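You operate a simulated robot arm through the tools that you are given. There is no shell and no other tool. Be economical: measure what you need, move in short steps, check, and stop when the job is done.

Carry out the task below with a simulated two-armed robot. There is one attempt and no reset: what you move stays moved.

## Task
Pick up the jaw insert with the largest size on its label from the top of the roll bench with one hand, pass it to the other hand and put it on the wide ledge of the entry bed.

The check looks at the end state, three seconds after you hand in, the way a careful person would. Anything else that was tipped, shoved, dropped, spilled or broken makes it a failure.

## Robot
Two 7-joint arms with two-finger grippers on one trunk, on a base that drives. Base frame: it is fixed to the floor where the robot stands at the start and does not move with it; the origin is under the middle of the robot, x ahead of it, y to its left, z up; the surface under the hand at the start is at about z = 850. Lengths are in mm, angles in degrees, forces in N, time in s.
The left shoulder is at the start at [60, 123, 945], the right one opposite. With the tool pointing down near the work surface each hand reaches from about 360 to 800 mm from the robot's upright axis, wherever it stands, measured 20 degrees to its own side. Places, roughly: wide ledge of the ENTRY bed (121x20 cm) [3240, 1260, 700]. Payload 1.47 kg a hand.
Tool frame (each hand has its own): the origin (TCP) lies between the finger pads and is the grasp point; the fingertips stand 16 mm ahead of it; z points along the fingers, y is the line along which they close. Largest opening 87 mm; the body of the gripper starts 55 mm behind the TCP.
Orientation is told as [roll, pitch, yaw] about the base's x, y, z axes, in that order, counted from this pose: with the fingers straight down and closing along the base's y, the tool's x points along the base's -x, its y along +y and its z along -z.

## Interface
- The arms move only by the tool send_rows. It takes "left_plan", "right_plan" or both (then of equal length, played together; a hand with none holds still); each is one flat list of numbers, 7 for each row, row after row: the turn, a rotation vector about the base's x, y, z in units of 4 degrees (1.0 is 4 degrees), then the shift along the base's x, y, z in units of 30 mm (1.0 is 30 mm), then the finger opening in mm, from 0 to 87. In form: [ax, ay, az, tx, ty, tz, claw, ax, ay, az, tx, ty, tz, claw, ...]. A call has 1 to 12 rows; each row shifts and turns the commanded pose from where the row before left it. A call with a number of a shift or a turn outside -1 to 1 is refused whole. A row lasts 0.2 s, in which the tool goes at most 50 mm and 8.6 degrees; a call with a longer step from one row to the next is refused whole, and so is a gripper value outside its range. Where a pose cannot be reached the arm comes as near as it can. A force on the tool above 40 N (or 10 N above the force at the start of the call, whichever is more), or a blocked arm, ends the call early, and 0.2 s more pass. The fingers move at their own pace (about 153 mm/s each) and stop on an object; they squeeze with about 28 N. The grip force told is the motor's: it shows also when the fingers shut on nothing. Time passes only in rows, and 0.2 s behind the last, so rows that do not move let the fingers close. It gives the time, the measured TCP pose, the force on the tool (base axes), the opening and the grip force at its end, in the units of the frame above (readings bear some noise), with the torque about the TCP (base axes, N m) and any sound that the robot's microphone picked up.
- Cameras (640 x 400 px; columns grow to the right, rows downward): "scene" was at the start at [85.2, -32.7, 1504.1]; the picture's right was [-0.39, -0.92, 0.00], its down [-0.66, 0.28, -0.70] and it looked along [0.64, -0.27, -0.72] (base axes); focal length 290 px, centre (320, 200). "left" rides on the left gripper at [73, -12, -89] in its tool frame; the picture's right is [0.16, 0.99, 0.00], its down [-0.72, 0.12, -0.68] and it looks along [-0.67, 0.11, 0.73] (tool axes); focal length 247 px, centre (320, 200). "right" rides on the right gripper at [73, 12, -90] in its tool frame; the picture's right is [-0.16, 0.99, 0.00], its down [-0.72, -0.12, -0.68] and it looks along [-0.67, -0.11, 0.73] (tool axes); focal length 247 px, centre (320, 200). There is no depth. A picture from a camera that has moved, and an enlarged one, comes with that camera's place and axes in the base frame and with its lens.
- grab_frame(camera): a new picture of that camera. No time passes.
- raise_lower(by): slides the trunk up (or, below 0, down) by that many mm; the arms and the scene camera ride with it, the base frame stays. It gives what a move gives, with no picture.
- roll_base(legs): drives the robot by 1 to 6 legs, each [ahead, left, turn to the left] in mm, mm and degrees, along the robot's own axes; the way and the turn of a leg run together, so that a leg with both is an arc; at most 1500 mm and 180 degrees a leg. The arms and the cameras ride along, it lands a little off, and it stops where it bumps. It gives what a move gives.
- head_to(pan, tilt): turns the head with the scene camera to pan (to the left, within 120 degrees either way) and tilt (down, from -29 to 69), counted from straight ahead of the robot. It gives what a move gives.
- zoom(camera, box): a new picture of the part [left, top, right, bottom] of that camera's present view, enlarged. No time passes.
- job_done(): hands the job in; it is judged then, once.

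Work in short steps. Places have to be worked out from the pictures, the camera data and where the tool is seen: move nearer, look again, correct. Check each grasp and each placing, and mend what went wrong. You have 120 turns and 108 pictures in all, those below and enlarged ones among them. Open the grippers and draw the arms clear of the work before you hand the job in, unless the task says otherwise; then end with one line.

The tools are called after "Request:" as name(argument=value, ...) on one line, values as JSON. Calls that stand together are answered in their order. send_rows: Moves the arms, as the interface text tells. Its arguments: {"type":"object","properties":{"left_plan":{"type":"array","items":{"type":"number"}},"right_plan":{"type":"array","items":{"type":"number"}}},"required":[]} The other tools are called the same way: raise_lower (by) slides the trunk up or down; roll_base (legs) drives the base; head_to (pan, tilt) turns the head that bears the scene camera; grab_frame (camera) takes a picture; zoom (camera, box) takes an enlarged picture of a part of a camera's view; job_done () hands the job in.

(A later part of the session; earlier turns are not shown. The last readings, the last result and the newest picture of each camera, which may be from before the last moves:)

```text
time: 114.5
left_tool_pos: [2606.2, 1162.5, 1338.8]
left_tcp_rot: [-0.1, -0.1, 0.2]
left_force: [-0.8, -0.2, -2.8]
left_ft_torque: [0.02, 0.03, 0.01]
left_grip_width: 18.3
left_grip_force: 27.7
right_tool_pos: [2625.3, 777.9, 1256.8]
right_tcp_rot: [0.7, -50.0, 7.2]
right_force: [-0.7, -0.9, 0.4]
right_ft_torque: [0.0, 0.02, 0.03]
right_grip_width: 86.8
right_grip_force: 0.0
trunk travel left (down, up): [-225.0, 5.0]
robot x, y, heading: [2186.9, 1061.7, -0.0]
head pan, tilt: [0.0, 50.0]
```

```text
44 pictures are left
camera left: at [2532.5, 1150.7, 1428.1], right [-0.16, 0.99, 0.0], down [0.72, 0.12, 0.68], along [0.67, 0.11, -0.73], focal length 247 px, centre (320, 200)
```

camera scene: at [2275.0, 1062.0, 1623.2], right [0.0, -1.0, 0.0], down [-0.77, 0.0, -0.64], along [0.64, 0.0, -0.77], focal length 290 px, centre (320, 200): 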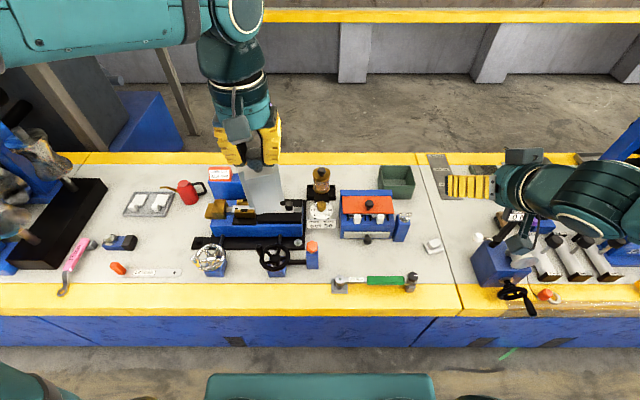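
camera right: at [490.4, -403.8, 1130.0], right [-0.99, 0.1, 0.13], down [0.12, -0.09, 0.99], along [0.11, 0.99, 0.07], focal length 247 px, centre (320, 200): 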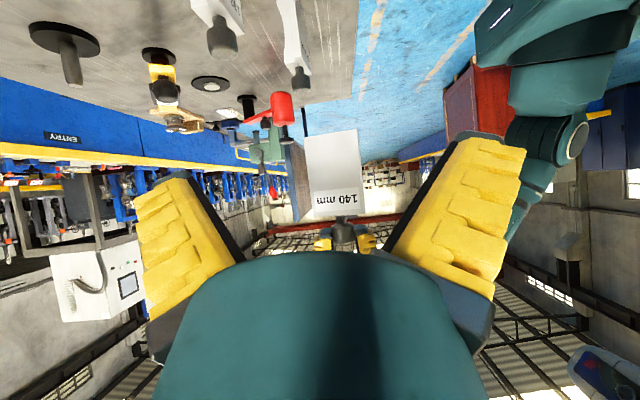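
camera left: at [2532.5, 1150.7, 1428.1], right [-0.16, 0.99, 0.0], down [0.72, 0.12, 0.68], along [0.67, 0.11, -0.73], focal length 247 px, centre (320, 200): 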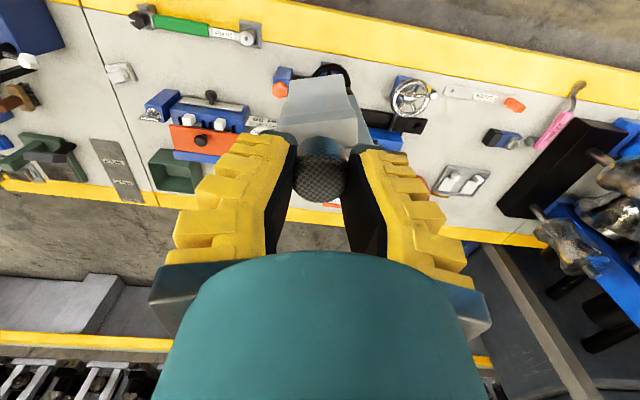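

Geometry is consistent: top at z≈700, front yellow band x≈2568–2682 (empty at y≈1163), rear ledge x≈3140–3340. I lower the trunk and then the left hand toward the front band for the regrip.

Request:
raise_lower(by=-125)

Request:
send_rows(left_plan=[0, 0, 0, 0.1, 0, -0.9, 10, 0, 0, 0, 0.1, 0, -0.9, 10, 0, 0, 0, 0.1, 0, -0.9, 10, 0, 0, 0, 0.1, 0, -0.9, 10, 0, 0, 0, 0.1, 0, -0.9, 10, 0, 0, 0, 0.1, 0, -0.9, 10, 0, 0, 0, 0, 0, -0.9, 10, 0, 0, 0, 0, 0, -0.9, 10, 0, 0, 0, 0, 0, -0.9, 10, 0, 0, 0, 0, 0, -0.9, 10, 0, 0, 0, 0, 0, -0.9, 10])

Request:
grab_frame(camera="scene")

Request:
grab_frame(camera="left")

```text
time: 116.0
left_tool_pos: [2605.9, 1163.3, 1214.0]
left_tcp_rot: [0.0, -0.1, 0.2]
left_force: [1.0, -0.6, -3.2]
left_ft_torque: [0.03, 0.01, -0.01]
left_grip_width: 17.9
left_grip_force: 28.2
right_tool_pos: [2625.6, 778.0, 1131.2]
right_tcp_rot: [0.8, -50.1, 7.3]
right_force: [0.4, -0.6, -0.1]
right_ft_torque: [0.0, 0.01, 0.02]
right_grip_width: 86.9
right_grip_force: 0.1
trunk travel left (down, up): [-100.0, 130.0]
robot x, y, heading: [2187.5, 1063.1, -0.0]
head pan, tilt: [0.0, 50.0]
```

```text
time: 118.4
left_tool_pos: [2623.2, 1161.3, 917.2]
left_tcp_rot: [-0.1, 0.0, 0.1]
left_force: [0.7, 0.2, -4.0]
left_ft_torque: [-0.01, 0.01, 0.0]
left_grip_width: 18.0
left_grip_force: 28.2
right_tool_pos: [2626.7, 777.5, 1129.8]
right_tcp_rot: [0.8, -50.0, 7.2]
right_force: [0.6, -0.1, -0.7]
right_ft_torque: [-0.02, 0.0, -0.01]
right_grip_width: 86.9
right_grip_force: 0.0
trunk travel left (down, up): [-100.0, 130.0]
robot x, y, heading: [2182.5, 1062.0, 0.0]
head pan, tilt: [0.0, 50.0]
```

```text
43 pictures are left
camera scene: at [2275.9, 1061.7, 1498.1], right [0.0, -1.0, 0.0], down [-0.77, 0.0, -0.64], along [0.64, 0.0, -0.77], focal length 290 px, centre (320, 200)
```

scene: 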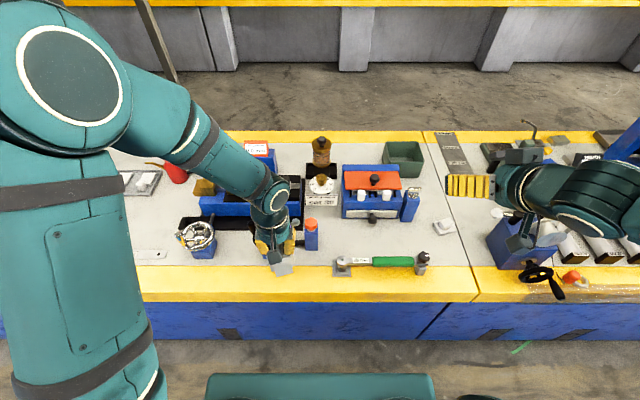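

```text
42 pictures are left
camera left: at [2549.3, 1149.8, 1006.5], right [-0.16, 0.99, 0.0], down [0.72, 0.12, 0.68], along [0.67, 0.11, -0.73], focal length 247 px, centre (320, 200)
```

left: 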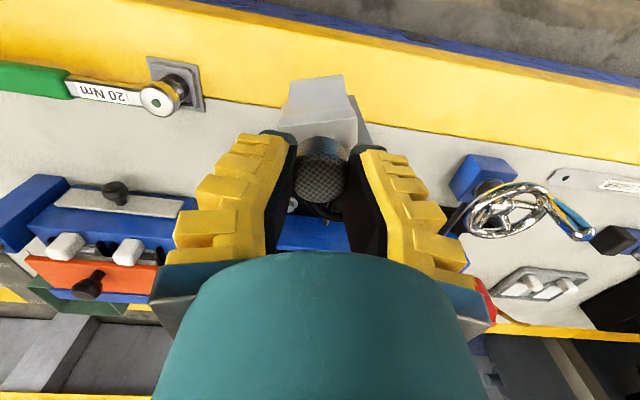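

The base projects onto the middle of the yellow band, which is free. I descend to just above it, then gently to contact.

Request:
send_rows(left_plan=[0, 0, 0, 0, 0, -0.6, 10, 0, 0, 0, 0, 0, -0.6, 10, 0, 0, 0, 0, 0, -0.6, 10, 0, 0, 0, 0, 0, -0.3, 10, 0, 0, 0, 0, 0, 0, 10])

Request:
grab_frame(camera="left")

```text
time: 119.6
left_tool_pos: [2624.7, 1161.8, 854.2]
left_tcp_rot: [-0.1, -0.1, 0.3]
left_force: [0.4, 0.2, -3.0]
left_ft_torque: [-0.02, 0.04, 0.01]
left_grip_width: 18.1
left_grip_force: 28.6
right_tool_pos: [2624.9, 777.7, 1131.5]
right_tcp_rot: [0.8, -50.0, 7.2]
right_force: [-1.1, 0.1, 0.0]
right_ft_torque: [-0.01, 0.01, 0.05]
right_grip_width: 86.9
right_grip_force: 0.0
trunk travel left (down, up): [-100.0, 130.0]
robot x, y, heading: [2187.8, 1064.9, 0.1]
head pan, tilt: [0.0, 50.0]
```

```text
41 pictures are left
camera left: at [2550.1, 1150.9, 943.2], right [-0.16, 0.99, 0.0], down [0.72, 0.12, 0.68], along [0.67, 0.11, -0.73], focal length 247 px, centre (320, 200)
```

left: 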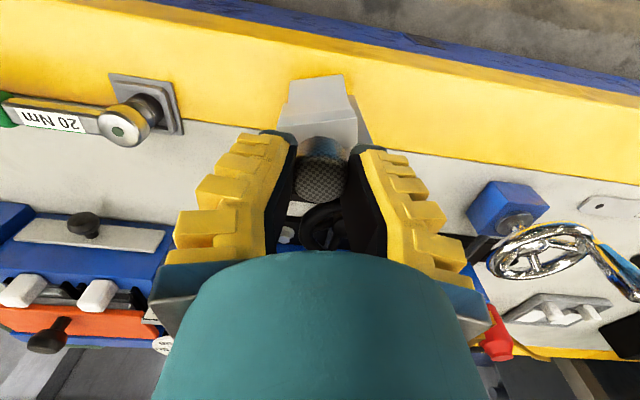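

Request:
send_rows(left_plan=[0, 0, 0, 0, 0, -0.15, 10, 0, 0, 0, 0, 0, -0.13, 10, 0, 0, 0, 0, 0, 0, 10])

```text
time: 120.4
left_tool_pos: [2623.8, 1162.2, 845.4]
left_tcp_rot: [0.0, 0.0, 0.3]
left_force: [-0.3, -0.3, -3.2]
left_ft_torque: [-0.01, 0.01, 0.02]
left_grip_width: 18.3
left_grip_force: 28.1
right_tool_pos: [2625.5, 777.3, 1130.9]
right_tcp_rot: [0.8, -50.0, 7.3]
right_force: [-0.5, 0.2, 1.2]
right_ft_torque: [0.0, -0.02, 0.01]
right_grip_width: 86.9
right_grip_force: 0.1
trunk travel left (down, up): [-100.0, 130.0]
robot x, y, heading: [2185.8, 1063.1, 0.3]
head pan, tilt: [0.0, 50.0]
```

No contact yet; I go on in small steps.

Request:
send_rows(left_plan=[0, 0, 0, 0, 0, -0.1, 10, 0, 0, 0, 0, 0, -0.07, 10, 0, 0, 0, 0, 0, 0, 10])

Request:
send_rows(left_plan=[0, 0, 0, 0, 0, -0.07, 10, 0, 0, 0, 0, 0, 0, 10])

```text
time: 121.2
left_tool_pos: [2624.0, 1161.6, 840.0]
left_tcp_rot: [0.1, 0.0, 0.2]
left_force: [-0.6, -1.6, 6.3]
left_ft_torque: [0.01, 0.1, -0.01]
left_grip_width: 18.9
left_grip_force: 28.2
right_tool_pos: [2626.4, 777.4, 1132.8]
right_tcp_rot: [0.8, -50.2, 7.2]
right_force: [-0.1, 0.7, -0.1]
right_ft_torque: [0.01, -0.05, -0.01]
right_grip_width: 87.0
right_grip_force: 0.0
trunk travel left (down, up): [-100.0, 130.0]
robot x, y, heading: [2187.0, 1062.6, -0.0]
head pan, tilt: [0.0, 50.0]
```

```text
time: 121.8
left_tool_pos: [2625.7, 1161.4, 839.5]
left_tcp_rot: [-0.1, -0.2, 0.1]
left_force: [0.7, -3.4, 11.3]
left_ft_torque: [-0.1, 0.15, 0.05]
left_grip_width: 16.9
left_grip_force: 28.2
right_tool_pos: [2625.2, 777.7, 1131.8]
right_tcp_rot: [0.8, -50.1, 7.2]
right_force: [-0.3, -0.3, -0.9]
right_ft_torque: [-0.03, 0.02, 0.01]
right_grip_width: 87.0
right_grip_force: 0.0
trunk travel left (down, up): [-100.0, 130.0]
robot x, y, heading: [2188.1, 1062.5, -0.1]
head pan, tilt: [0.0, 50.0]
```

Contact (11 N) at TCP z≈840. I unload slightly, and open the fingers.

Request:
send_rows(left_plan=[0, 0, 0, 0, 0, 0.06, 10, 0, 0, 0, 0, 0, 0, 10, 0, 0, 0, 0, 0, 0, 28, 0, 0, 0, 0, 0, 0, 45, 0, 0, 0, 0, 0, 0, 60])

Request:
grab_frame(camera="left")

Request:
zoom(camera="scene", box=[220, 180, 340, 310])

```text
time: 123.0
left_tool_pos: [2624.2, 1162.2, 840.2]
left_tcp_rot: [0.0, -0.2, 0.2]
left_force: [-0.6, -0.1, -0.6]
left_ft_torque: [0.0, 0.0, -0.03]
left_grip_width: 64.5
left_grip_force: 3.3
right_tool_pos: [2625.6, 778.0, 1130.8]
right_tcp_rot: [0.8, -50.0, 7.2]
right_force: [0.1, 0.4, -0.2]
right_ft_torque: [0.02, 0.02, -0.01]
right_grip_width: 87.0
right_grip_force: 0.0
trunk travel left (down, up): [-100.0, 130.0]
robot x, y, heading: [2187.3, 1064.9, 0.2]
head pan, tilt: [0.0, 50.0]
```

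```text
40 pictures are left
camera left: at [2550.7, 1150.6, 929.7], right [-0.16, 0.99, 0.0], down [0.72, 0.12, 0.68], along [0.67, 0.11, -0.73], focal length 247 px, centre (320, 200)
```

left: 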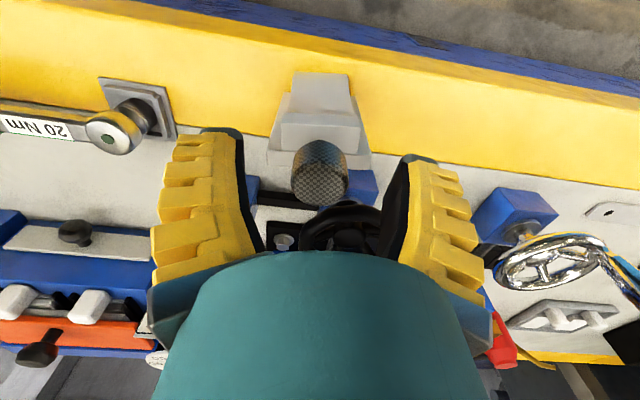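

```text
3.08 times, centred on (280, 245) of scene
camera zoom: at [2275.2, 1061.9, 1498.2], right [0.0, -1.0, 0.0], down [-0.77, 0.0, -0.64], along [0.64, 0.0, -0.77], focal length 892 px, centre (443, 62)
```

zoom: 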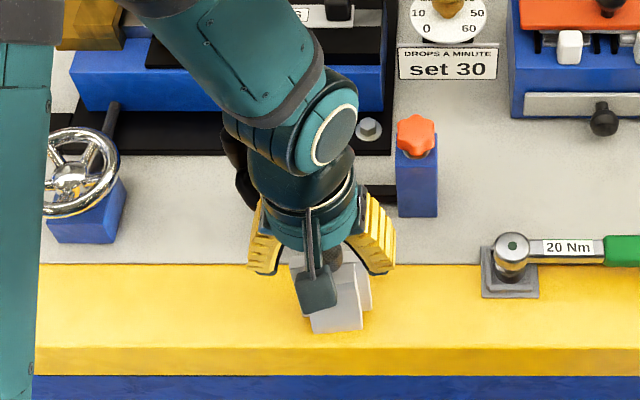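

The insert stands upright on the front band; knob at about (2625, 1163, 828). I raise the hand, tilt it 38° forward, and move to the re-approach point.

Request:
send_rows(left_plan=[0, 0, 0, 0, 0, 0.9, 64, 0, 0, 0, 0, 0, 0.9, 64, 0, 0, 0, 0, 0, 0.6, 64, 0, -1, 0, -0.2, 0, 0, 70, 0, -1, 0, -0.2, 0, 0, 70, 0, -1, 0, -0.2, 0, 0, 70, 0, -1, 0, -0.2, 0, 0, 70, 0, -1, 0, -0.2, 0, 0, 70, 0, -1, 0, -0.2, 0, 0, 70, 0, -1, 0, -0.2, 0, 0, 70, 0, -1, 0, -0.1, 0, 0, 70, 0, -1, 0, -0.1, 0, 0, 70])

Request:
send_rows(left_plan=[0, -0.5, 0, 0, 0, -0.2, 70, 0, 0, 0, 0, 0, 0, 70])

Request:
grab_frame(camera="left")

Request:
zoom(camera="scene", box=[220, 180, 340, 310])

```text
time: 125.6
left_tool_pos: [2614.5, 1148.1, 907.8]
left_tcp_rot: [-0.1, -36.1, 0.1]
left_force: [0.2, 0.5, 0.4]
left_ft_torque: [0.0, -0.01, -0.03]
left_grip_width: 73.5
left_grip_force: 2.0
left hand out of reach, approached as far as the arm can: row 10, 11, 12
right_tool_pos: [2626.2, 777.4, 1131.6]
right_tcp_rot: [0.8, -50.0, 7.3]
right_force: [0.8, 0.5, -0.1]
right_ft_torque: [0.04, 0.0, 0.02]
right_grip_width: 87.2
right_grip_force: 0.1
trunk travel left (down, up): [-100.0, 130.0]
robot x, y, heading: [2184.6, 1063.3, -0.1]
head pan, tilt: [0.0, 50.0]
```

```text
time: 126.2
left_tool_pos: [2618.1, 1147.9, 902.2]
left_tcp_rot: [-0.2, -38.1, 0.3]
left_force: [-0.2, 0.0, -0.2]
left_ft_torque: [0.0, 0.0, -0.03]
left_grip_width: 73.4
left_grip_force: 2.3
right_tool_pos: [2626.3, 777.1, 1131.2]
right_tcp_rot: [0.8, -50.1, 7.2]
right_force: [-0.9, 0.8, 0.4]
right_ft_torque: [0.0, -0.04, 0.02]
right_grip_width: 86.8
right_grip_force: 0.2
trunk travel left (down, up): [-100.0, 130.0]
robot x, y, heading: [2189.5, 1065.5, 0.1]
head pan, tilt: [0.0, 50.0]
```

```text
38 pictures are left
camera left: at [2504.7, 1136.0, 927.0], right [-0.13, 0.99, -0.1], down [0.15, 0.12, 0.98], along [0.98, 0.11, -0.16], focal length 247 px, centre (320, 200)
```

left: 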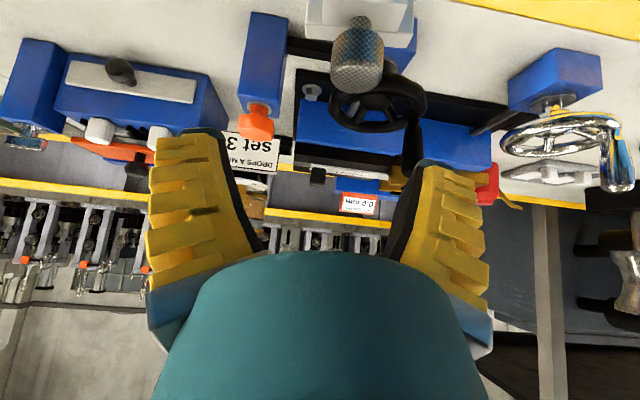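

```text
3.08 times, centred on (280, 245) of scene
camera zoom: at [2275.0, 1062.3, 1498.2], right [0.0, -1.0, 0.0], down [-0.77, 0.0, -0.64], along [0.64, 0.0, -0.77], focal length 892 px, centre (443, 62)
```

zoom: 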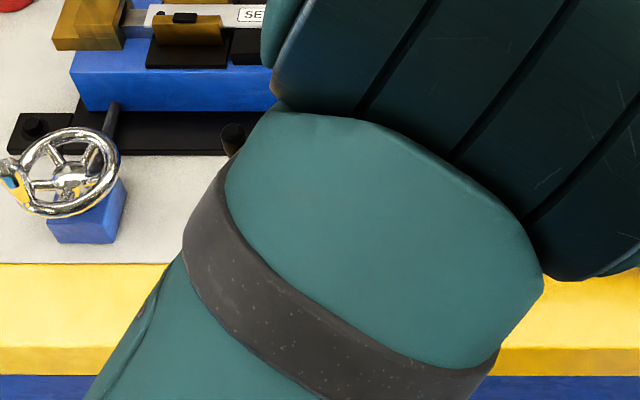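

The arm is folded too tight here. I back the base off 160 mm for a comfortable reach, then re-approach.

Request:
roll_base(legs=[[-160, 0, 0]])

Request:
send_rows(left_plan=[0, 0, 0, 0.3, 0.2, 0, 70, 0, 0, 0, 0.3, 0.2, 0, 70])

Request:
grab_frame(camera="left")

```text
time: 127.6
left_tool_pos: [2458.9, 1146.1, 901.7]
left_tcp_rot: [-0.2, -38.1, 0.1]
left_force: [0.7, -0.1, 0.5]
left_ft_torque: [0.04, -0.02, 0.02]
left_grip_width: 73.3
left_grip_force: 2.2
right_tool_pos: [2467.6, 777.6, 1133.1]
right_tcp_rot: [0.8, -50.1, 7.1]
right_force: [-1.4, 0.2, -0.7]
right_ft_torque: [0.03, -0.04, 0.01]
right_grip_width: 87.0
right_grip_force: 0.1
trunk travel left (down, up): [-100.0, 130.0]
robot x, y, heading: [2027.9, 1060.8, 0.1]
head pan, tilt: [0.0, 50.0]
```

```text
time: 128.2
left_tool_pos: [2479.2, 1158.9, 901.4]
left_tcp_rot: [-0.2, -38.0, 0.1]
left_force: [0.2, 0.0, -0.2]
left_ft_torque: [0.0, -0.01, -0.02]
left_grip_width: 73.6
left_grip_force: 2.8
right_tool_pos: [2468.5, 776.3, 1131.3]
right_tcp_rot: [0.8, -50.1, 7.2]
right_force: [-0.2, -0.7, -0.2]
right_ft_torque: [0.01, -0.03, 0.01]
right_grip_width: 86.8
right_grip_force: 0.2
trunk travel left (down, up): [-100.0, 130.0]
robot x, y, heading: [2027.6, 1061.3, 0.1]
head pan, tilt: [0.0, 50.0]
```

```text
36 pictures are left
camera left: at [2366.3, 1147.6, 927.0], right [-0.12, 0.99, -0.1], down [0.15, 0.12, 0.98], along [0.98, 0.11, -0.16], focal length 247 px, centre (320, 200)
```

left: 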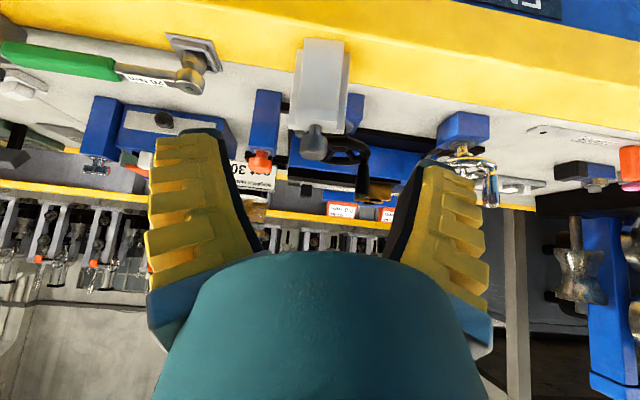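

Knob measured at (2625, 1164, ~823). I move to a point 60 mm short of it along the tool axis.

Request:
send_rows(left_plan=[0, 0, 0, 0.9, 0.05, -0.15, 70, 0, 0, 0, 0.9, 0.05, -0.15, 70, 0, 0, 0, 0.9, 0.05, -0.15, 70, 0, 0, 0, 0.9, 0.05, -0.15, 70, 0, 0, 0, 0, 0, 0, 70])

Request:
grab_frame(camera="left")

```text
time: 129.4
left_tool_pos: [2587.4, 1165.1, 883.6]
left_tcp_rot: [-0.1, -38.0, 0.1]
left_force: [0.5, -0.3, -0.5]
left_ft_torque: [-0.05, -0.03, 0.05]
left_grip_width: 73.5
left_grip_force: 2.3
right_tool_pos: [2467.9, 776.4, 1132.2]
right_tcp_rot: [0.8, -50.2, 7.1]
right_force: [0.0, 0.9, 0.1]
right_ft_torque: [-0.02, -0.02, -0.01]
right_grip_width: 87.2
right_grip_force: 0.1
trunk travel left (down, up): [-100.0, 130.0]
robot x, y, heading: [2028.3, 1060.8, 0.1]
head pan, tilt: [0.0, 50.0]
```

```text
35 pictures are left
camera left: at [2474.1, 1153.1, 909.1], right [-0.12, 0.99, -0.1], down [0.15, 0.12, 0.98], along [0.98, 0.11, -0.16], focal length 247 px, centre (320, 200)
```

left: 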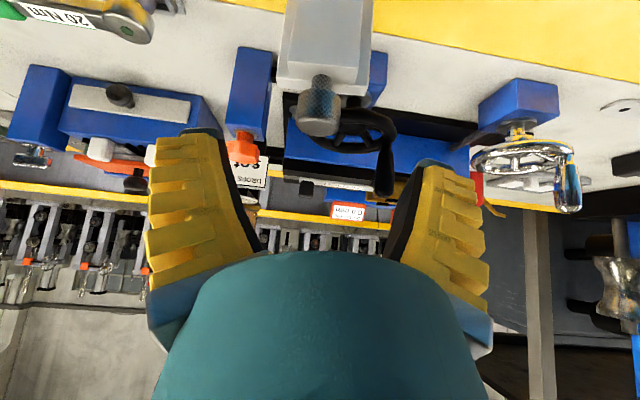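

Aligned; knob centre ≈(2625, 1163, 824). I advance along the tool axis to TCP z≈834.

Request:
send_rows(left_plan=[0, 0, 0, 0.42, -0.02, -0.55, 70, 0, 0, 0, 0.42, -0.02, -0.55, 70, 0, 0, 0, 0.42, -0.02, -0.53, 70, 0, 0, 0, 0, 0, 0, 70])

Request:
grab_frame(camera="left")

Request:
zoom(camera="scene", box=[200, 80, 360, 240])

```text
time: 130.4
left_tool_pos: [2624.5, 1164.0, 834.9]
left_tcp_rot: [0.0, -38.1, 0.0]
left_force: [0.2, -0.5, 0.7]
left_ft_torque: [0.04, 0.01, 0.0]
left_grip_width: 73.5
left_grip_force: 2.5
right_tool_pos: [2467.6, 776.5, 1132.0]
right_tcp_rot: [0.8, -50.1, 7.1]
right_force: [0.1, 0.6, 0.7]
right_ft_torque: [-0.02, -0.02, -0.01]
right_grip_width: 87.0
right_grip_force: 0.0
trunk travel left (down, up): [-100.0, 130.0]
robot x, y, heading: [2031.7, 1060.8, -0.0]
head pan, tilt: [0.0, 50.0]
```

```text
34 pictures are left
camera left: at [2511.7, 1151.5, 860.0], right [-0.12, 0.99, -0.1], down [0.15, 0.12, 0.98], along [0.98, 0.11, -0.16], focal length 247 px, centre (320, 200)
```

left: 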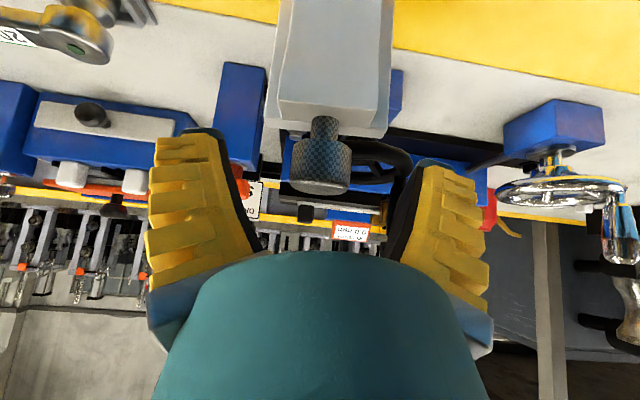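

```text
2.50 times, centred on (280, 160) of scene
camera zoom: at [2117.9, 1061.6, 1498.2], right [0.0, -1.0, 0.0], down [-0.77, 0.0, -0.64], along [0.64, 0.0, -0.77], focal length 725 px, centre (420, 300)
```

zoom: 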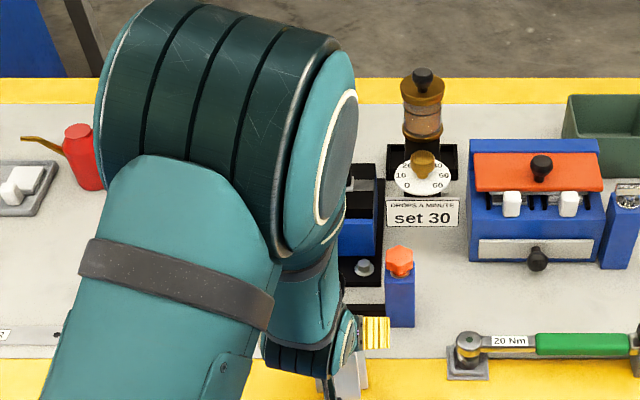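

The knob is centred between the fingers, ~10 mm below the TCP. I lower 4 mm more and close.

Request:
send_rows(left_plan=[0, 0, 0, 0, 0, -0.13, 70, 0, 0, 0, 0, 0, 0, 50, 0, 0, 0, 0, 0, 0, 30, 0, 0, 0, 0, 0, 0, 10, 0, 0, 0, 0, 0, 0, 8, 0, 0, 0, 0, 0, 0, 8])

Request:
grab_frame(camera="left")

```text
time: 131.8
left_tool_pos: [2625.3, 1162.3, 832.5]
left_tcp_rot: [-0.2, -38.1, 0.1]
left_force: [-1.6, 0.5, 1.8]
left_ft_torque: [0.15, 0.3, 0.03]
left_grip_width: 24.3
left_grip_force: 28.1
right_tool_pos: [2468.2, 776.0, 1131.3]
right_tcp_rot: [0.9, -50.1, 7.1]
right_force: [-1.1, 0.0, 0.3]
right_ft_torque: [-0.01, -0.01, 0.0]
right_grip_width: 87.0
right_grip_force: 0.1
trunk travel left (down, up): [-100.0, 130.0]
robot x, y, heading: [2027.9, 1061.8, 0.0]
head pan, tilt: [0.0, 50.0]
```

```text
32 pictures are left
camera left: at [2511.6, 1151.9, 856.7], right [-0.12, 0.99, -0.1], down [0.15, 0.12, 0.98], along [0.98, 0.11, -0.16], focal length 247 px, centre (320, 200)
```

left: 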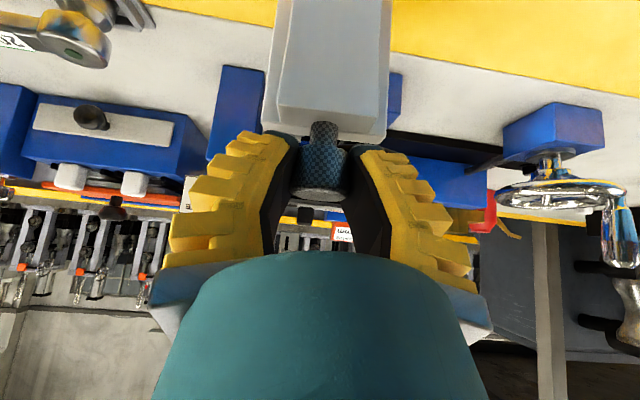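

Gripped at 24.3 mm, 28 N. I lift 60 mm and check that it hangs upright.

Request:
send_rows(left_plan=[0, 0, 0, 0, 0, 0.2, 5, 0, 0, 0, 0, 0, 0.4, 5, 0, 0, 0, 0, 0, 0.7, 5, 0, 0, 0, 0, 0, 0.7, 5, 0, 0, 0, 0, 0, 0, 5])

Request:
grab_frame(camera="left")

```text
time: 133.0
left_tool_pos: [2624.4, 1163.0, 891.6]
left_tcp_rot: [-0.1, -38.0, 0.1]
left_force: [0.1, -0.3, -3.5]
left_ft_torque: [-0.02, 0.01, 0.0]
left_grip_width: 24.1
left_grip_force: 28.0
right_tool_pos: [2468.9, 778.1, 1131.6]
right_tcp_rot: [0.7, -50.1, 7.1]
right_force: [-0.7, -0.8, 1.0]
right_ft_torque: [0.03, 0.0, 0.0]
right_grip_width: 86.9
right_grip_force: 0.1
trunk travel left (down, up): [-100.0, 130.0]
robot x, y, heading: [2030.7, 1060.6, 0.2]
head pan, tilt: [0.0, 50.0]
```

```text
31 pictures are left
camera left: at [2511.7, 1150.6, 916.4], right [-0.12, 0.99, -0.1], down [0.15, 0.12, 0.98], along [0.98, 0.11, -0.16], focal length 247 px, centre (320, 200)
```

left: 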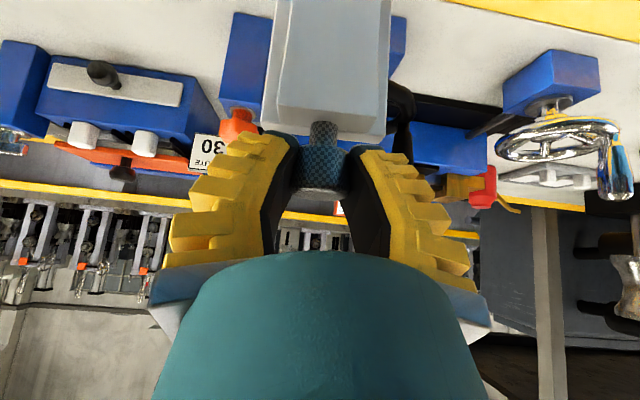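

It holds (−3.5 N, width steady). I raise the trunk for transit over the clutter and drive nearer.

Request:
raise_lower(by=128)

Request:
send_rows(left_plan=[0, 0, 0, 0, 0, 0.5, 5, 0, 0, 0, 0, 0, 0.4, 5, 0, 0, 0, 0, 0, 0, 5])

Request:
roll_base(legs=[[230, 0, 0]])

Request:
head_to(pan=0, tilt=55)

Request:
grab_frame(camera="scene")

Request:
grab_frame(camera="left")

```text
time: 134.6
left_tool_pos: [2623.7, 1161.9, 1019.5]
left_tcp_rot: [-0.1, -37.9, 0.0]
left_force: [0.8, 0.3, -4.8]
left_ft_torque: [-0.01, 0.02, 0.01]
left_grip_width: 24.1
left_grip_force: 28.8
right_tool_pos: [2468.5, 776.9, 1259.2]
right_tcp_rot: [0.8, -50.0, 7.1]
right_force: [-0.1, -1.0, 0.1]
right_ft_torque: [0.0, 0.01, 0.0]
right_grip_width: 87.3
right_grip_force: 0.1
trunk travel left (down, up): [-228.0, 2.0]
robot x, y, heading: [2029.4, 1063.4, -0.2]
head pan, tilt: [0.0, 50.0]
```

```text
time: 135.4
left_tool_pos: [2625.5, 1161.7, 1046.5]
left_tcp_rot: [0.0, -38.0, 0.1]
left_force: [0.8, -0.4, -3.6]
left_ft_torque: [0.0, 0.02, 0.03]
left_grip_width: 24.0
left_grip_force: 27.8
right_tool_pos: [2468.6, 776.8, 1258.9]
right_tcp_rot: [0.9, -50.0, 7.1]
right_force: [-0.1, 0.1, -0.5]
right_ft_torque: [-0.01, -0.05, 0.01]
right_grip_width: 86.9
right_grip_force: 0.0
trunk travel left (down, up): [-228.0, 2.0]
robot x, y, heading: [2030.3, 1065.0, 0.1]
head pan, tilt: [0.0, 50.0]
```

```text
time: 137.1
left_tool_pos: [2857.4, 1162.9, 1045.1]
left_tcp_rot: [-0.1, -38.0, 0.2]
left_force: [0.9, 0.4, -4.4]
left_ft_torque: [0.0, 0.03, -0.02]
left_grip_width: 23.7
left_grip_force: 27.8
right_tool_pos: [2701.4, 777.8, 1259.3]
right_tcp_rot: [0.8, -50.0, 7.2]
right_force: [0.8, -0.8, 0.3]
right_ft_torque: [0.01, -0.01, 0.01]
right_grip_width: 87.0
right_grip_force: 0.0
trunk travel left (down, up): [-228.0, 2.0]
robot x, y, heading: [2263.0, 1064.2, 0.1]
head pan, tilt: [0.0, 50.0]
```

```text
time: 137.8
left_tool_pos: [2856.5, 1164.0, 1044.5]
left_tcp_rot: [0.0, -37.9, 0.3]
left_force: [-0.6, 0.8, -3.4]
left_ft_torque: [0.03, 0.03, 0.02]
left_grip_width: 23.8
left_grip_force: 28.3
right_tool_pos: [2700.1, 778.8, 1259.8]
right_tcp_rot: [0.8, -50.0, 7.2]
right_force: [-0.2, 1.0, 1.2]
right_ft_torque: [0.0, -0.02, 0.03]
right_grip_width: 86.8
right_grip_force: 0.1
trunk travel left (down, up): [-228.0, 2.0]
robot x, y, heading: [2258.3, 1065.8, 0.1]
head pan, tilt: [0.0, 55.0]
```

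```text
30 pictures are left
camera scene: at [2345.7, 1062.0, 1619.6], right [0.0, -1.0, 0.0], down [-0.82, 0.0, -0.57], along [0.57, 0.0, -0.82], focal length 290 px, centre (320, 200)
```

scene: 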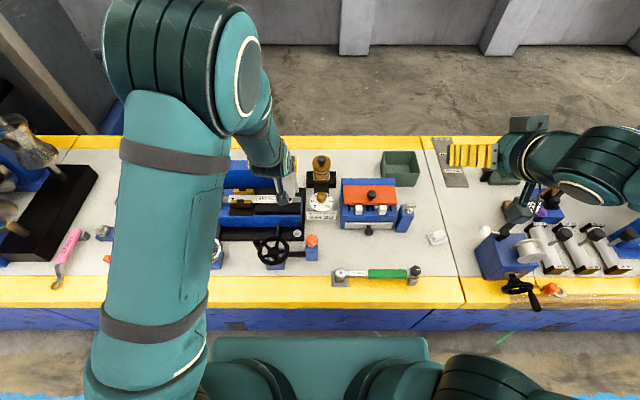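

```text
29 pictures are left
camera left: at [2743.5, 1151.8, 1070.9], right [-0.13, 0.99, -0.1], down [0.15, 0.12, 0.98], along [0.98, 0.11, -0.16], focal length 247 px, centre (320, 200)
```

left: 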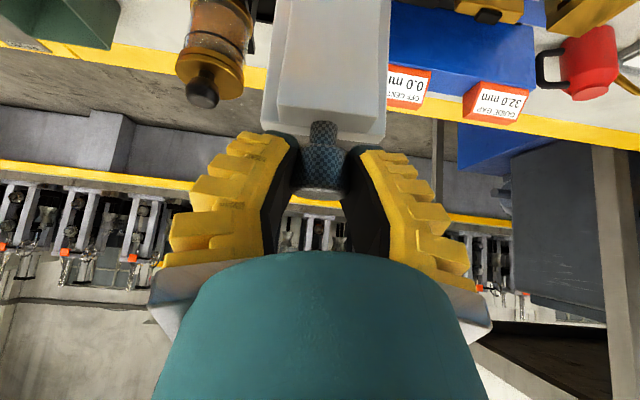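

Bottle top is at about (2982, 1060, 939), card box from y≈1250; the lane at y≈1165 is clear between them. I roll 50 mm closer and extend the arm at height.

Request:
roll_base(legs=[[50, 0, 0]])

Request:
send_rows(left_plan=[0, 0, 0, 0.8, 0, 0, 5, 0, 0, 0, 0.8, 0, 0, 5, 0, 0, 0, 0.8, 0, 0, 5, 0, 0, 0, 0.8, 0, 0, 5, 0, 0, 0, 0.8, 0, 0, 5, 0, 0, 0, 0.8, 0, 0, 5, 0, 0, 0, 0, 0, 0, 5])

Request:
grab_frame(camera="left")

```text
time: 138.7
left_tool_pos: [2906.8, 1163.0, 1044.7]
left_tcp_rot: [-0.1, -38.0, 0.2]
left_force: [0.5, 0.7, -4.3]
left_ft_torque: [0.01, 0.02, 0.0]
left_grip_width: 23.8
left_grip_force: 28.3
right_tool_pos: [2751.9, 778.2, 1259.3]
right_tcp_rot: [0.9, -49.8, 7.2]
right_force: [0.2, 0.3, -0.5]
right_ft_torque: [0.0, -0.01, 0.0]
right_grip_width: 87.0
right_grip_force: 0.0
trunk travel left (down, up): [-228.0, 2.0]
robot x, y, heading: [2314.3, 1065.0, -0.1]
head pan, tilt: [0.0, 55.0]
```

```text
time: 140.3
left_tool_pos: [3049.1, 1163.1, 1044.3]
left_tcp_rot: [-0.2, -38.0, 0.1]
left_force: [0.8, 0.4, -4.1]
left_ft_torque: [-0.02, 0.03, 0.01]
left_grip_width: 23.7
left_grip_force: 27.8
right_tool_pos: [2749.1, 777.7, 1260.0]
right_tcp_rot: [0.8, -50.2, 7.3]
right_force: [-0.9, -0.2, -0.5]
right_ft_torque: [0.02, 0.01, -0.02]
right_grip_width: 87.2
right_grip_force: 0.0
trunk travel left (down, up): [-228.0, 2.0]
robot x, y, heading: [2309.5, 1064.1, 0.3]
head pan, tilt: [0.0, 55.0]
```

```text
28 pictures are left
camera left: at [2935.9, 1151.8, 1070.4], right [-0.13, 0.99, -0.1], down [0.15, 0.12, 0.98], along [0.98, 0.11, -0.16], focal length 247 px, centre (320, 200)
```

left: 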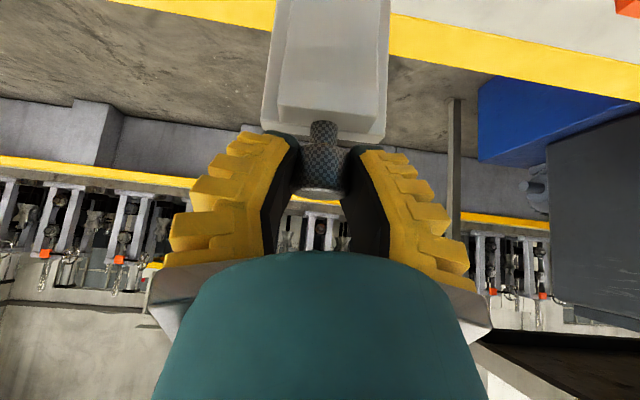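

Reach is fine so far. I extend the remaining 155 mm.

Request:
send_rows(left_plan=[0, 0, 0, 0.8, 0, 0, 5, 0, 0, 0, 0.8, 0, 0, 5, 0, 0, 0, 0.8, 0, 0, 5, 0, 0, 0, 0.8, 0, 0, 5, 0, 0, 0, 0.8, 0, 0, 5, 0, 0, 0, 0.8, 0, 0, 5, 0, 0, 0, 0.3, 0, 0, 5, 0, 0, 0, 0, 0, 0, 5])

Request:
grab_frame(camera="left")

Request:
grab_frame(camera="scene")

```text
time: 142.1
left_tool_pos: [3186.6, 1163.8, 1043.7]
left_tcp_rot: [-0.1, -38.0, 0.3]
left_force: [0.5, 0.3, -2.9]
left_ft_torque: [0.01, 0.03, 0.01]
left_grip_width: 23.6
left_grip_force: 27.8
left hand out of reach, approached as far as the arm can: row 6, 7
right_tool_pos: [2750.8, 778.1, 1258.6]
right_tcp_rot: [0.7, -50.1, 7.2]
right_force: [0.4, 0.7, 0.1]
right_ft_torque: [0.02, -0.03, 0.02]
right_grip_width: 87.0
right_grip_force: 0.0
trunk travel left (down, up): [-228.0, 2.0]
robot x, y, heading: [2312.2, 1061.2, 0.2]
head pan, tilt: [0.0, 55.0]
```

```text
27 pictures are left
camera left: at [3073.3, 1152.0, 1070.1], right [-0.13, 0.99, -0.1], down [0.15, 0.12, 0.98], along [0.98, 0.11, -0.17], focal length 247 px, centre (320, 200)
```

left: 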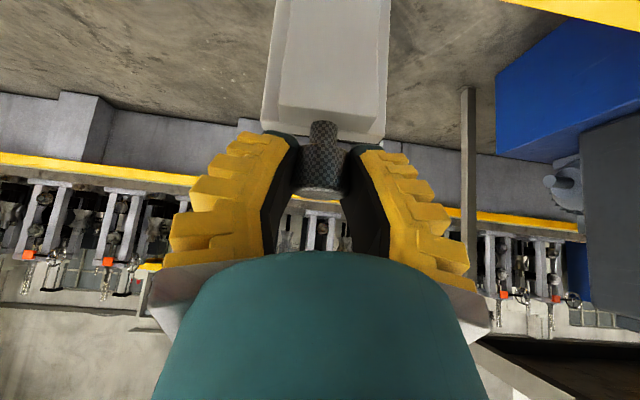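

```text
26 pictures are left
camera scene: at [2395.3, 1062.4, 1619.6], right [0.0, -1.0, 0.0], down [-0.82, 0.0, -0.57], along [0.57, 0.0, -0.82], focal length 290 px, centre (320, 200)
```

scene: 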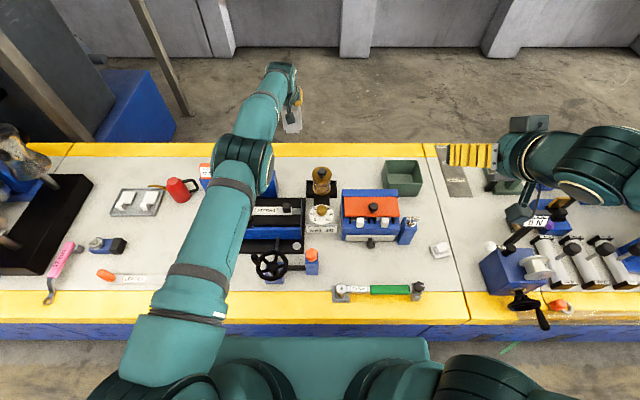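

At x≈3187 the insert is over the free strip (well inside 3140–3340). I zoom to verify the landing spot before lowering.

Request:
zoom(camera="scene", box=[230, 90, 370, 210])

Request:
raise_lower(by=-90)

Request:
grab_frame(camera="left")

Request:
zoom(camera="scene", box=[230, 70, 370, 190])

```text
3.33 times, centred on (300, 150) of scene
camera zoom: at [2395.3, 1062.4, 1619.6], right [0.0, -1.0, 0.0], down [-0.82, 0.0, -0.57], along [0.57, 0.0, -0.82], focal length 967 px, centre (387, 367)
```

zoom: 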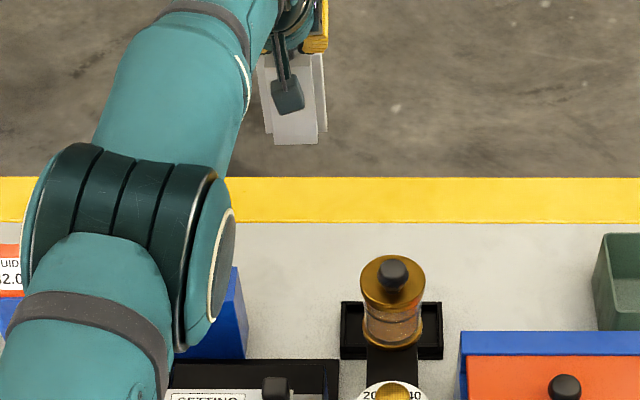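

```text
time: 143.3
left_tool_pos: [3186.6, 1162.8, 955.9]
left_tcp_rot: [-0.1, -38.1, 0.2]
left_force: [0.0, 0.1, -4.1]
left_ft_torque: [0.01, 0.05, -0.04]
left_grip_width: 23.6
left_grip_force: 28.2
right_tool_pos: [2751.0, 778.1, 1168.8]
right_tcp_rot: [0.8, -50.1, 7.2]
right_force: [-0.3, -0.4, -0.3]
right_ft_torque: [0.04, 0.01, 0.03]
right_grip_width: 87.0
right_grip_force: 0.1
trunk travel left (down, up): [-138.0, 92.0]
robot x, y, heading: [2308.5, 1062.0, 0.1]
head pan, tilt: [0.0, 55.0]
```

```text
24 pictures are left
camera left: at [3073.0, 1151.8, 981.1], right [-0.13, 0.99, -0.1], down [0.15, 0.12, 0.98], along [0.98, 0.11, -0.16], focal length 247 px, centre (320, 200)
```

left: 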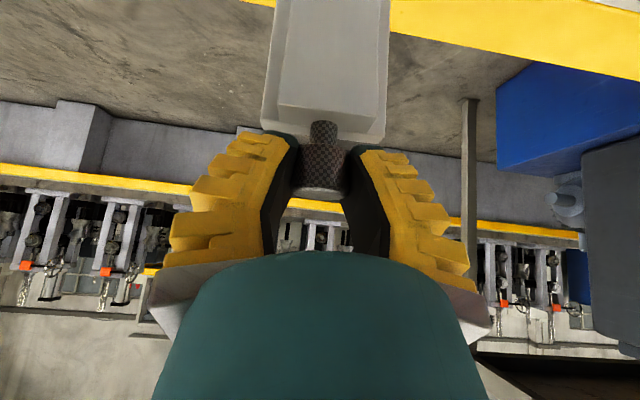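

```text
3.33 times, centred on (300, 130) of scene
camera zoom: at [2394.6, 1062.2, 1529.8], right [0.0, -1.0, 0.0], down [-0.82, 0.0, -0.57], along [0.57, 0.0, -0.82], focal length 967 px, centre (387, 433)
```

zoom: 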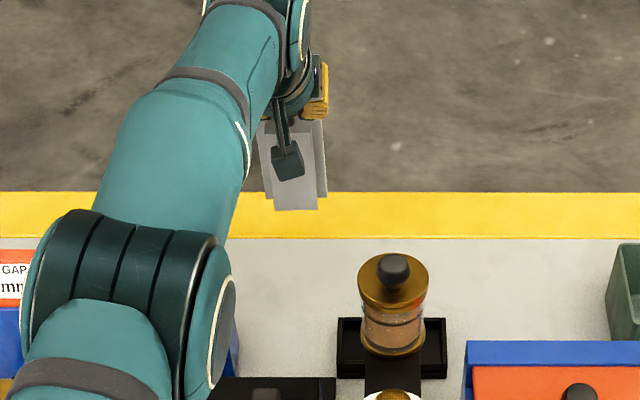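

The landing spot is clear grey surface. I lower the trunk by another 90 mm.

Request:
raise_lower(by=-90)

Request:
zoom(camera="scene", box=[230, 70, 370, 190])

Request:
grab_frame(camera="left")

```text
time: 144.6
left_tool_pos: [3186.7, 1163.7, 865.6]
left_tcp_rot: [0.0, -38.0, 0.2]
left_force: [0.2, 0.0, -2.4]
left_ft_torque: [-0.02, 0.01, 0.0]
left_grip_width: 23.5
left_grip_force: 28.3
right_tool_pos: [2749.6, 778.7, 1080.4]
right_tcp_rot: [0.8, -50.0, 7.2]
right_force: [0.0, -0.4, -0.5]
right_ft_torque: [-0.01, 0.0, -0.02]
right_grip_width: 87.3
right_grip_force: 0.2
trunk travel left (down, up): [-48.0, 182.0]
robot x, y, heading: [2309.9, 1064.8, 0.1]
head pan, tilt: [0.0, 55.0]
```

```text
3.33 times, centred on (300, 130) of scene
camera zoom: at [2394.6, 1062.2, 1439.8], right [0.0, -1.0, 0.0], down [-0.82, 0.0, -0.57], along [0.57, 0.0, -0.82], focal length 967 px, centre (387, 433)
```

zoom: 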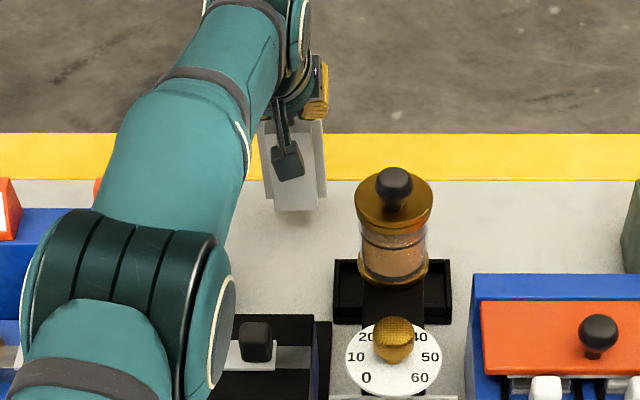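

```text
21 pictures are left
camera left: at [3073.0, 1151.8, 891.1], right [-0.13, 0.99, -0.1], down [0.15, 0.12, 0.98], along [0.98, 0.11, -0.16], focal length 247 px, centre (320, 200)
```

left: 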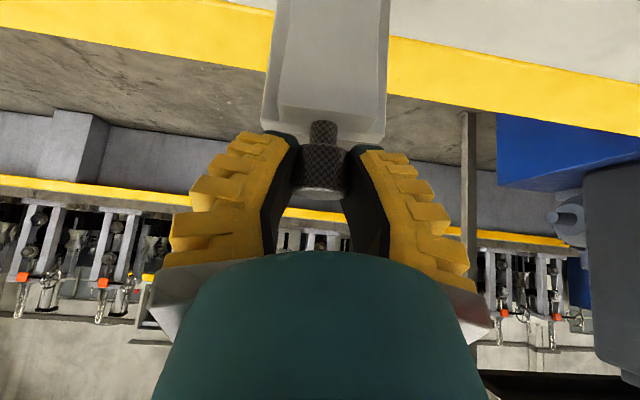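

About 30 mm remains. I lower the trunk 20 mm, then cancel the arm's unreached x command and take small arm steps.

Request:
raise_lower(by=-20)

Request:
send_rows(left_plan=[0, 0, 0, -0.48, 0, 0, 5, 0, 0, 0, 0, 0, 0, 5])

Request:
send_rows(left_plan=[0, 0, 0, 0, 0, -0.1, 5, 0, 0, 0, 0, 0, 0, 5])

```text
time: 145.3
left_tool_pos: [3185.7, 1162.7, 845.6]
left_tcp_rot: [0.0, -38.1, 0.2]
left_force: [0.0, 0.2, -3.6]
left_ft_torque: [0.01, 0.02, 0.02]
left_grip_width: 23.4
left_grip_force: 28.0
right_tool_pos: [2750.1, 778.6, 1059.4]
right_tcp_rot: [0.7, -50.0, 7.2]
right_force: [-0.1, -0.4, -0.5]
right_ft_torque: [-0.01, 0.0, -0.01]
right_grip_width: 87.3
right_grip_force: 0.0
trunk travel left (down, up): [-28.0, 202.0]
robot x, y, heading: [2314.2, 1062.4, 0.0]
head pan, tilt: [0.0, 55.0]
```

```text
time: 145.9
left_tool_pos: [3170.4, 1162.9, 844.9]
left_tcp_rot: [-0.1, -38.0, 0.3]
left_force: [0.0, 0.9, -2.8]
left_ft_torque: [0.01, 0.03, -0.01]
left_grip_width: 23.7
left_grip_force: 27.7
right_tool_pos: [2750.0, 778.3, 1058.4]
right_tcp_rot: [0.9, -50.0, 7.2]
right_force: [-1.2, 0.6, -0.3]
right_ft_torque: [0.0, 0.0, -0.02]
right_grip_width: 87.3
right_grip_force: 0.1
trunk travel left (down, up): [-28.0, 202.0]
robot x, y, heading: [2312.1, 1063.7, 0.2]
head pan, tilt: [0.0, 55.0]
```

```text
time: 146.5
left_tool_pos: [3171.9, 1164.7, 842.2]
left_tcp_rot: [-0.1, -38.0, 0.2]
left_force: [-0.1, -0.2, -3.5]
left_ft_torque: [0.02, 0.03, -0.01]
left_grip_width: 23.6
left_grip_force: 27.9
right_tool_pos: [2750.8, 778.6, 1060.0]
right_tcp_rot: [0.8, -50.0, 7.1]
right_force: [-0.3, -0.1, 0.8]
right_ft_torque: [0.02, -0.01, 0.01]
right_grip_width: 86.9
right_grip_force: 0.1
trunk travel left (down, up): [-28.0, 202.0]
robot x, y, heading: [2309.8, 1062.5, 0.2]
head pan, tilt: [0.0, 55.0]
```

The arm really moved back 15 mm; I want the insert deeper on the ledge. I lift slightly, roll 25 mm closer, and extend again.

Request:
send_rows(left_plan=[0, 0, 0, 0, 0, 0.6, 5, 0, 0, 0, 0, 0, 0.2, 5])

Request:
roll_base(legs=[[25, 0, 0]])

Request:
send_rows(left_plan=[0, 0, 0, 0.25, 0, 0, 5, 0, 0, 0, 0.2, 0, 0, 5, 0, 0, 0, 0, 0, 0, 5])

```text
time: 147.1
left_tool_pos: [3170.1, 1165.2, 866.0]
left_tcp_rot: [-0.2, -38.1, 0.2]
left_force: [-0.5, -0.2, -3.0]
left_ft_torque: [-0.06, 0.02, 0.01]
left_grip_width: 23.6
left_grip_force: 27.6
right_tool_pos: [2750.8, 778.3, 1059.4]
right_tcp_rot: [0.8, -50.0, 7.2]
right_force: [0.1, -1.2, 0.8]
right_ft_torque: [0.02, -0.01, 0.03]
right_grip_width: 87.0
right_grip_force: 0.1
trunk travel left (down, up): [-28.0, 202.0]
robot x, y, heading: [2313.8, 1064.9, 0.0]
head pan, tilt: [0.0, 55.0]
```

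```text
time: 147.9
left_tool_pos: [3197.5, 1164.0, 864.9]
left_tcp_rot: [-0.1, -37.8, 0.1]
left_force: [0.5, -0.8, -3.6]
left_ft_torque: [0.02, 0.06, -0.01]
left_grip_width: 23.6
left_grip_force: 27.8
right_tool_pos: [2776.0, 778.1, 1059.0]
right_tcp_rot: [0.8, -49.9, 7.3]
right_force: [-0.1, 0.0, 0.0]
right_ft_torque: [-0.04, 0.03, 0.05]
right_grip_width: 87.4
right_grip_force: 0.0
trunk travel left (down, up): [-28.0, 202.0]
robot x, y, heading: [2336.2, 1063.5, 0.3]
head pan, tilt: [0.0, 55.0]
```

```text
time: 148.7
left_tool_pos: [3210.3, 1164.3, 864.8]
left_tcp_rot: [-0.2, -37.9, 0.2]
left_force: [0.5, -0.5, -3.3]
left_ft_torque: [-0.07, 0.04, 0.01]
left_grip_width: 23.7
left_grip_force: 28.0
right_tool_pos: [2775.9, 778.1, 1059.1]
right_tcp_rot: [0.8, -49.9, 7.2]
right_force: [0.0, -0.5, 0.8]
right_ft_torque: [-0.01, 0.01, 0.02]
right_grip_width: 87.3
right_grip_force: 0.0
trunk travel left (down, up): [-28.0, 202.0]
robot x, y, heading: [2334.7, 1064.3, 0.2]
head pan, tilt: [0.0, 55.0]
```

x=3210 now: insert within 3190–3230, on grey. I lower with the arm in small steps.

Request:
send_rows(left_plan=[0, 0, 0, 0, 0, -0.4, 5, 0, 0, 0, 0, 0, -0.35, 5, 0, 0, 0, 0, 0, 0, 5])

Request:
send_rows(left_plan=[0, 0, 0, 0, 0, -0.1, 5, 0, 0, 0, 0, 0, 0, 5])

Request:
zoom(camera="scene", box=[240, 70, 360, 170])

```text
time: 149.5
left_tool_pos: [3209.9, 1164.0, 843.7]
left_tcp_rot: [0.0, -38.0, 0.1]
left_force: [0.2, 0.3, -3.1]
left_ft_torque: [0.03, 0.01, 0.02]
left_grip_width: 23.4
left_grip_force: 28.3
right_tool_pos: [2774.6, 778.8, 1059.3]
right_tcp_rot: [0.8, -50.0, 7.2]
right_force: [0.3, 0.7, -0.8]
right_ft_torque: [0.01, -0.01, -0.03]
right_grip_width: 86.9
right_grip_force: 0.0
trunk travel left (down, up): [-28.0, 202.0]
robot x, y, heading: [2337.8, 1064.9, 0.3]
head pan, tilt: [0.0, 55.0]
```

```text
time: 150.1
left_tool_pos: [3210.0, 1163.0, 838.6]
left_tcp_rot: [-0.2, -37.9, 0.2]
left_force: [-0.3, -0.1, -3.9]
left_ft_torque: [-0.02, -0.01, 0.02]
left_grip_width: 23.6
left_grip_force: 28.1
right_tool_pos: [2775.3, 777.9, 1059.5]
right_tcp_rot: [0.7, -50.0, 7.2]
right_force: [0.5, 0.4, -0.5]
right_ft_torque: [-0.05, 0.01, 0.02]
right_grip_width: 87.1
right_grip_force: 0.0
trunk travel left (down, up): [-28.0, 202.0]
robot x, y, heading: [2337.3, 1060.0, 0.2]
head pan, tilt: [0.0, 55.0]
```

```text
4.00 times, centred on (300, 120) of scene
camera zoom: at [2420.2, 1062.2, 1419.6], right [0.0, -1.0, 0.0], down [-0.82, 0.0, -0.57], along [0.57, 0.0, -0.82], focal length 1160 px, centre (400, 520)
```

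zoom: 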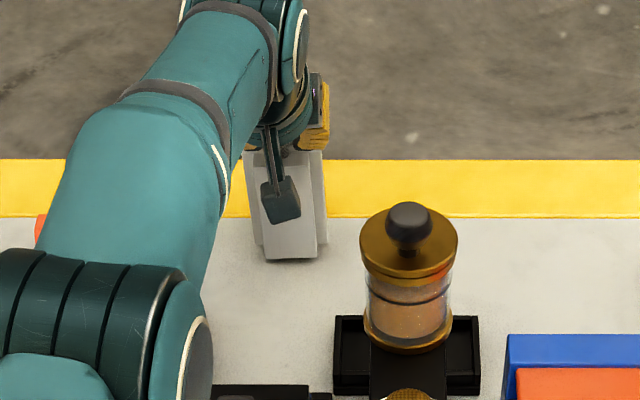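

Nearly touching; grey all around the base. I continue in small steps.

Request:
send_rows(left_plan=[0, 0, 0, 0, 0, -0.1, 5, 0, 0, 0, 0, 0, 0, 5])

Request:
send_rows(left_plan=[0, 0, 0, 0, 0, -0.06, 5, 0, 0, 0, 0, 0, 0, 5])

```text
time: 150.7
left_tool_pos: [3210.2, 1164.4, 838.6]
left_tcp_rot: [0.0, -38.0, 0.2]
left_force: [0.3, 0.6, -3.4]
left_ft_torque: [0.05, -0.02, -0.01]
left_grip_width: 23.4
left_grip_force: 28.4
right_tool_pos: [2776.5, 778.2, 1059.0]
right_tcp_rot: [0.7, -50.0, 7.2]
right_force: [-0.8, 0.0, 0.5]
right_ft_torque: [0.0, -0.01, -0.01]
right_grip_width: 87.1
right_grip_force: 0.1
trunk travel left (down, up): [-28.0, 202.0]
robot x, y, heading: [2336.7, 1065.9, 0.3]
head pan, tilt: [0.0, 55.0]
```

```text
time: 151.3
left_tool_pos: [3209.6, 1163.8, 834.7]
left_tcp_rot: [-0.1, -37.9, 0.3]
left_force: [-0.6, 0.1, -3.3]
left_ft_torque: [0.01, 0.02, 0.0]
left_grip_width: 23.4
left_grip_force: 27.9
right_tool_pos: [2776.0, 777.0, 1059.0]
right_tcp_rot: [0.8, -50.1, 7.2]
right_force: [-0.8, 1.1, 0.2]
right_ft_torque: [0.02, -0.01, -0.01]
right_grip_width: 87.1
right_grip_force: 0.1
trunk travel left (down, up): [-28.0, 202.0]
robot x, y, heading: [2334.9, 1064.6, 0.1]
head pan, tilt: [0.0, 55.0]
```

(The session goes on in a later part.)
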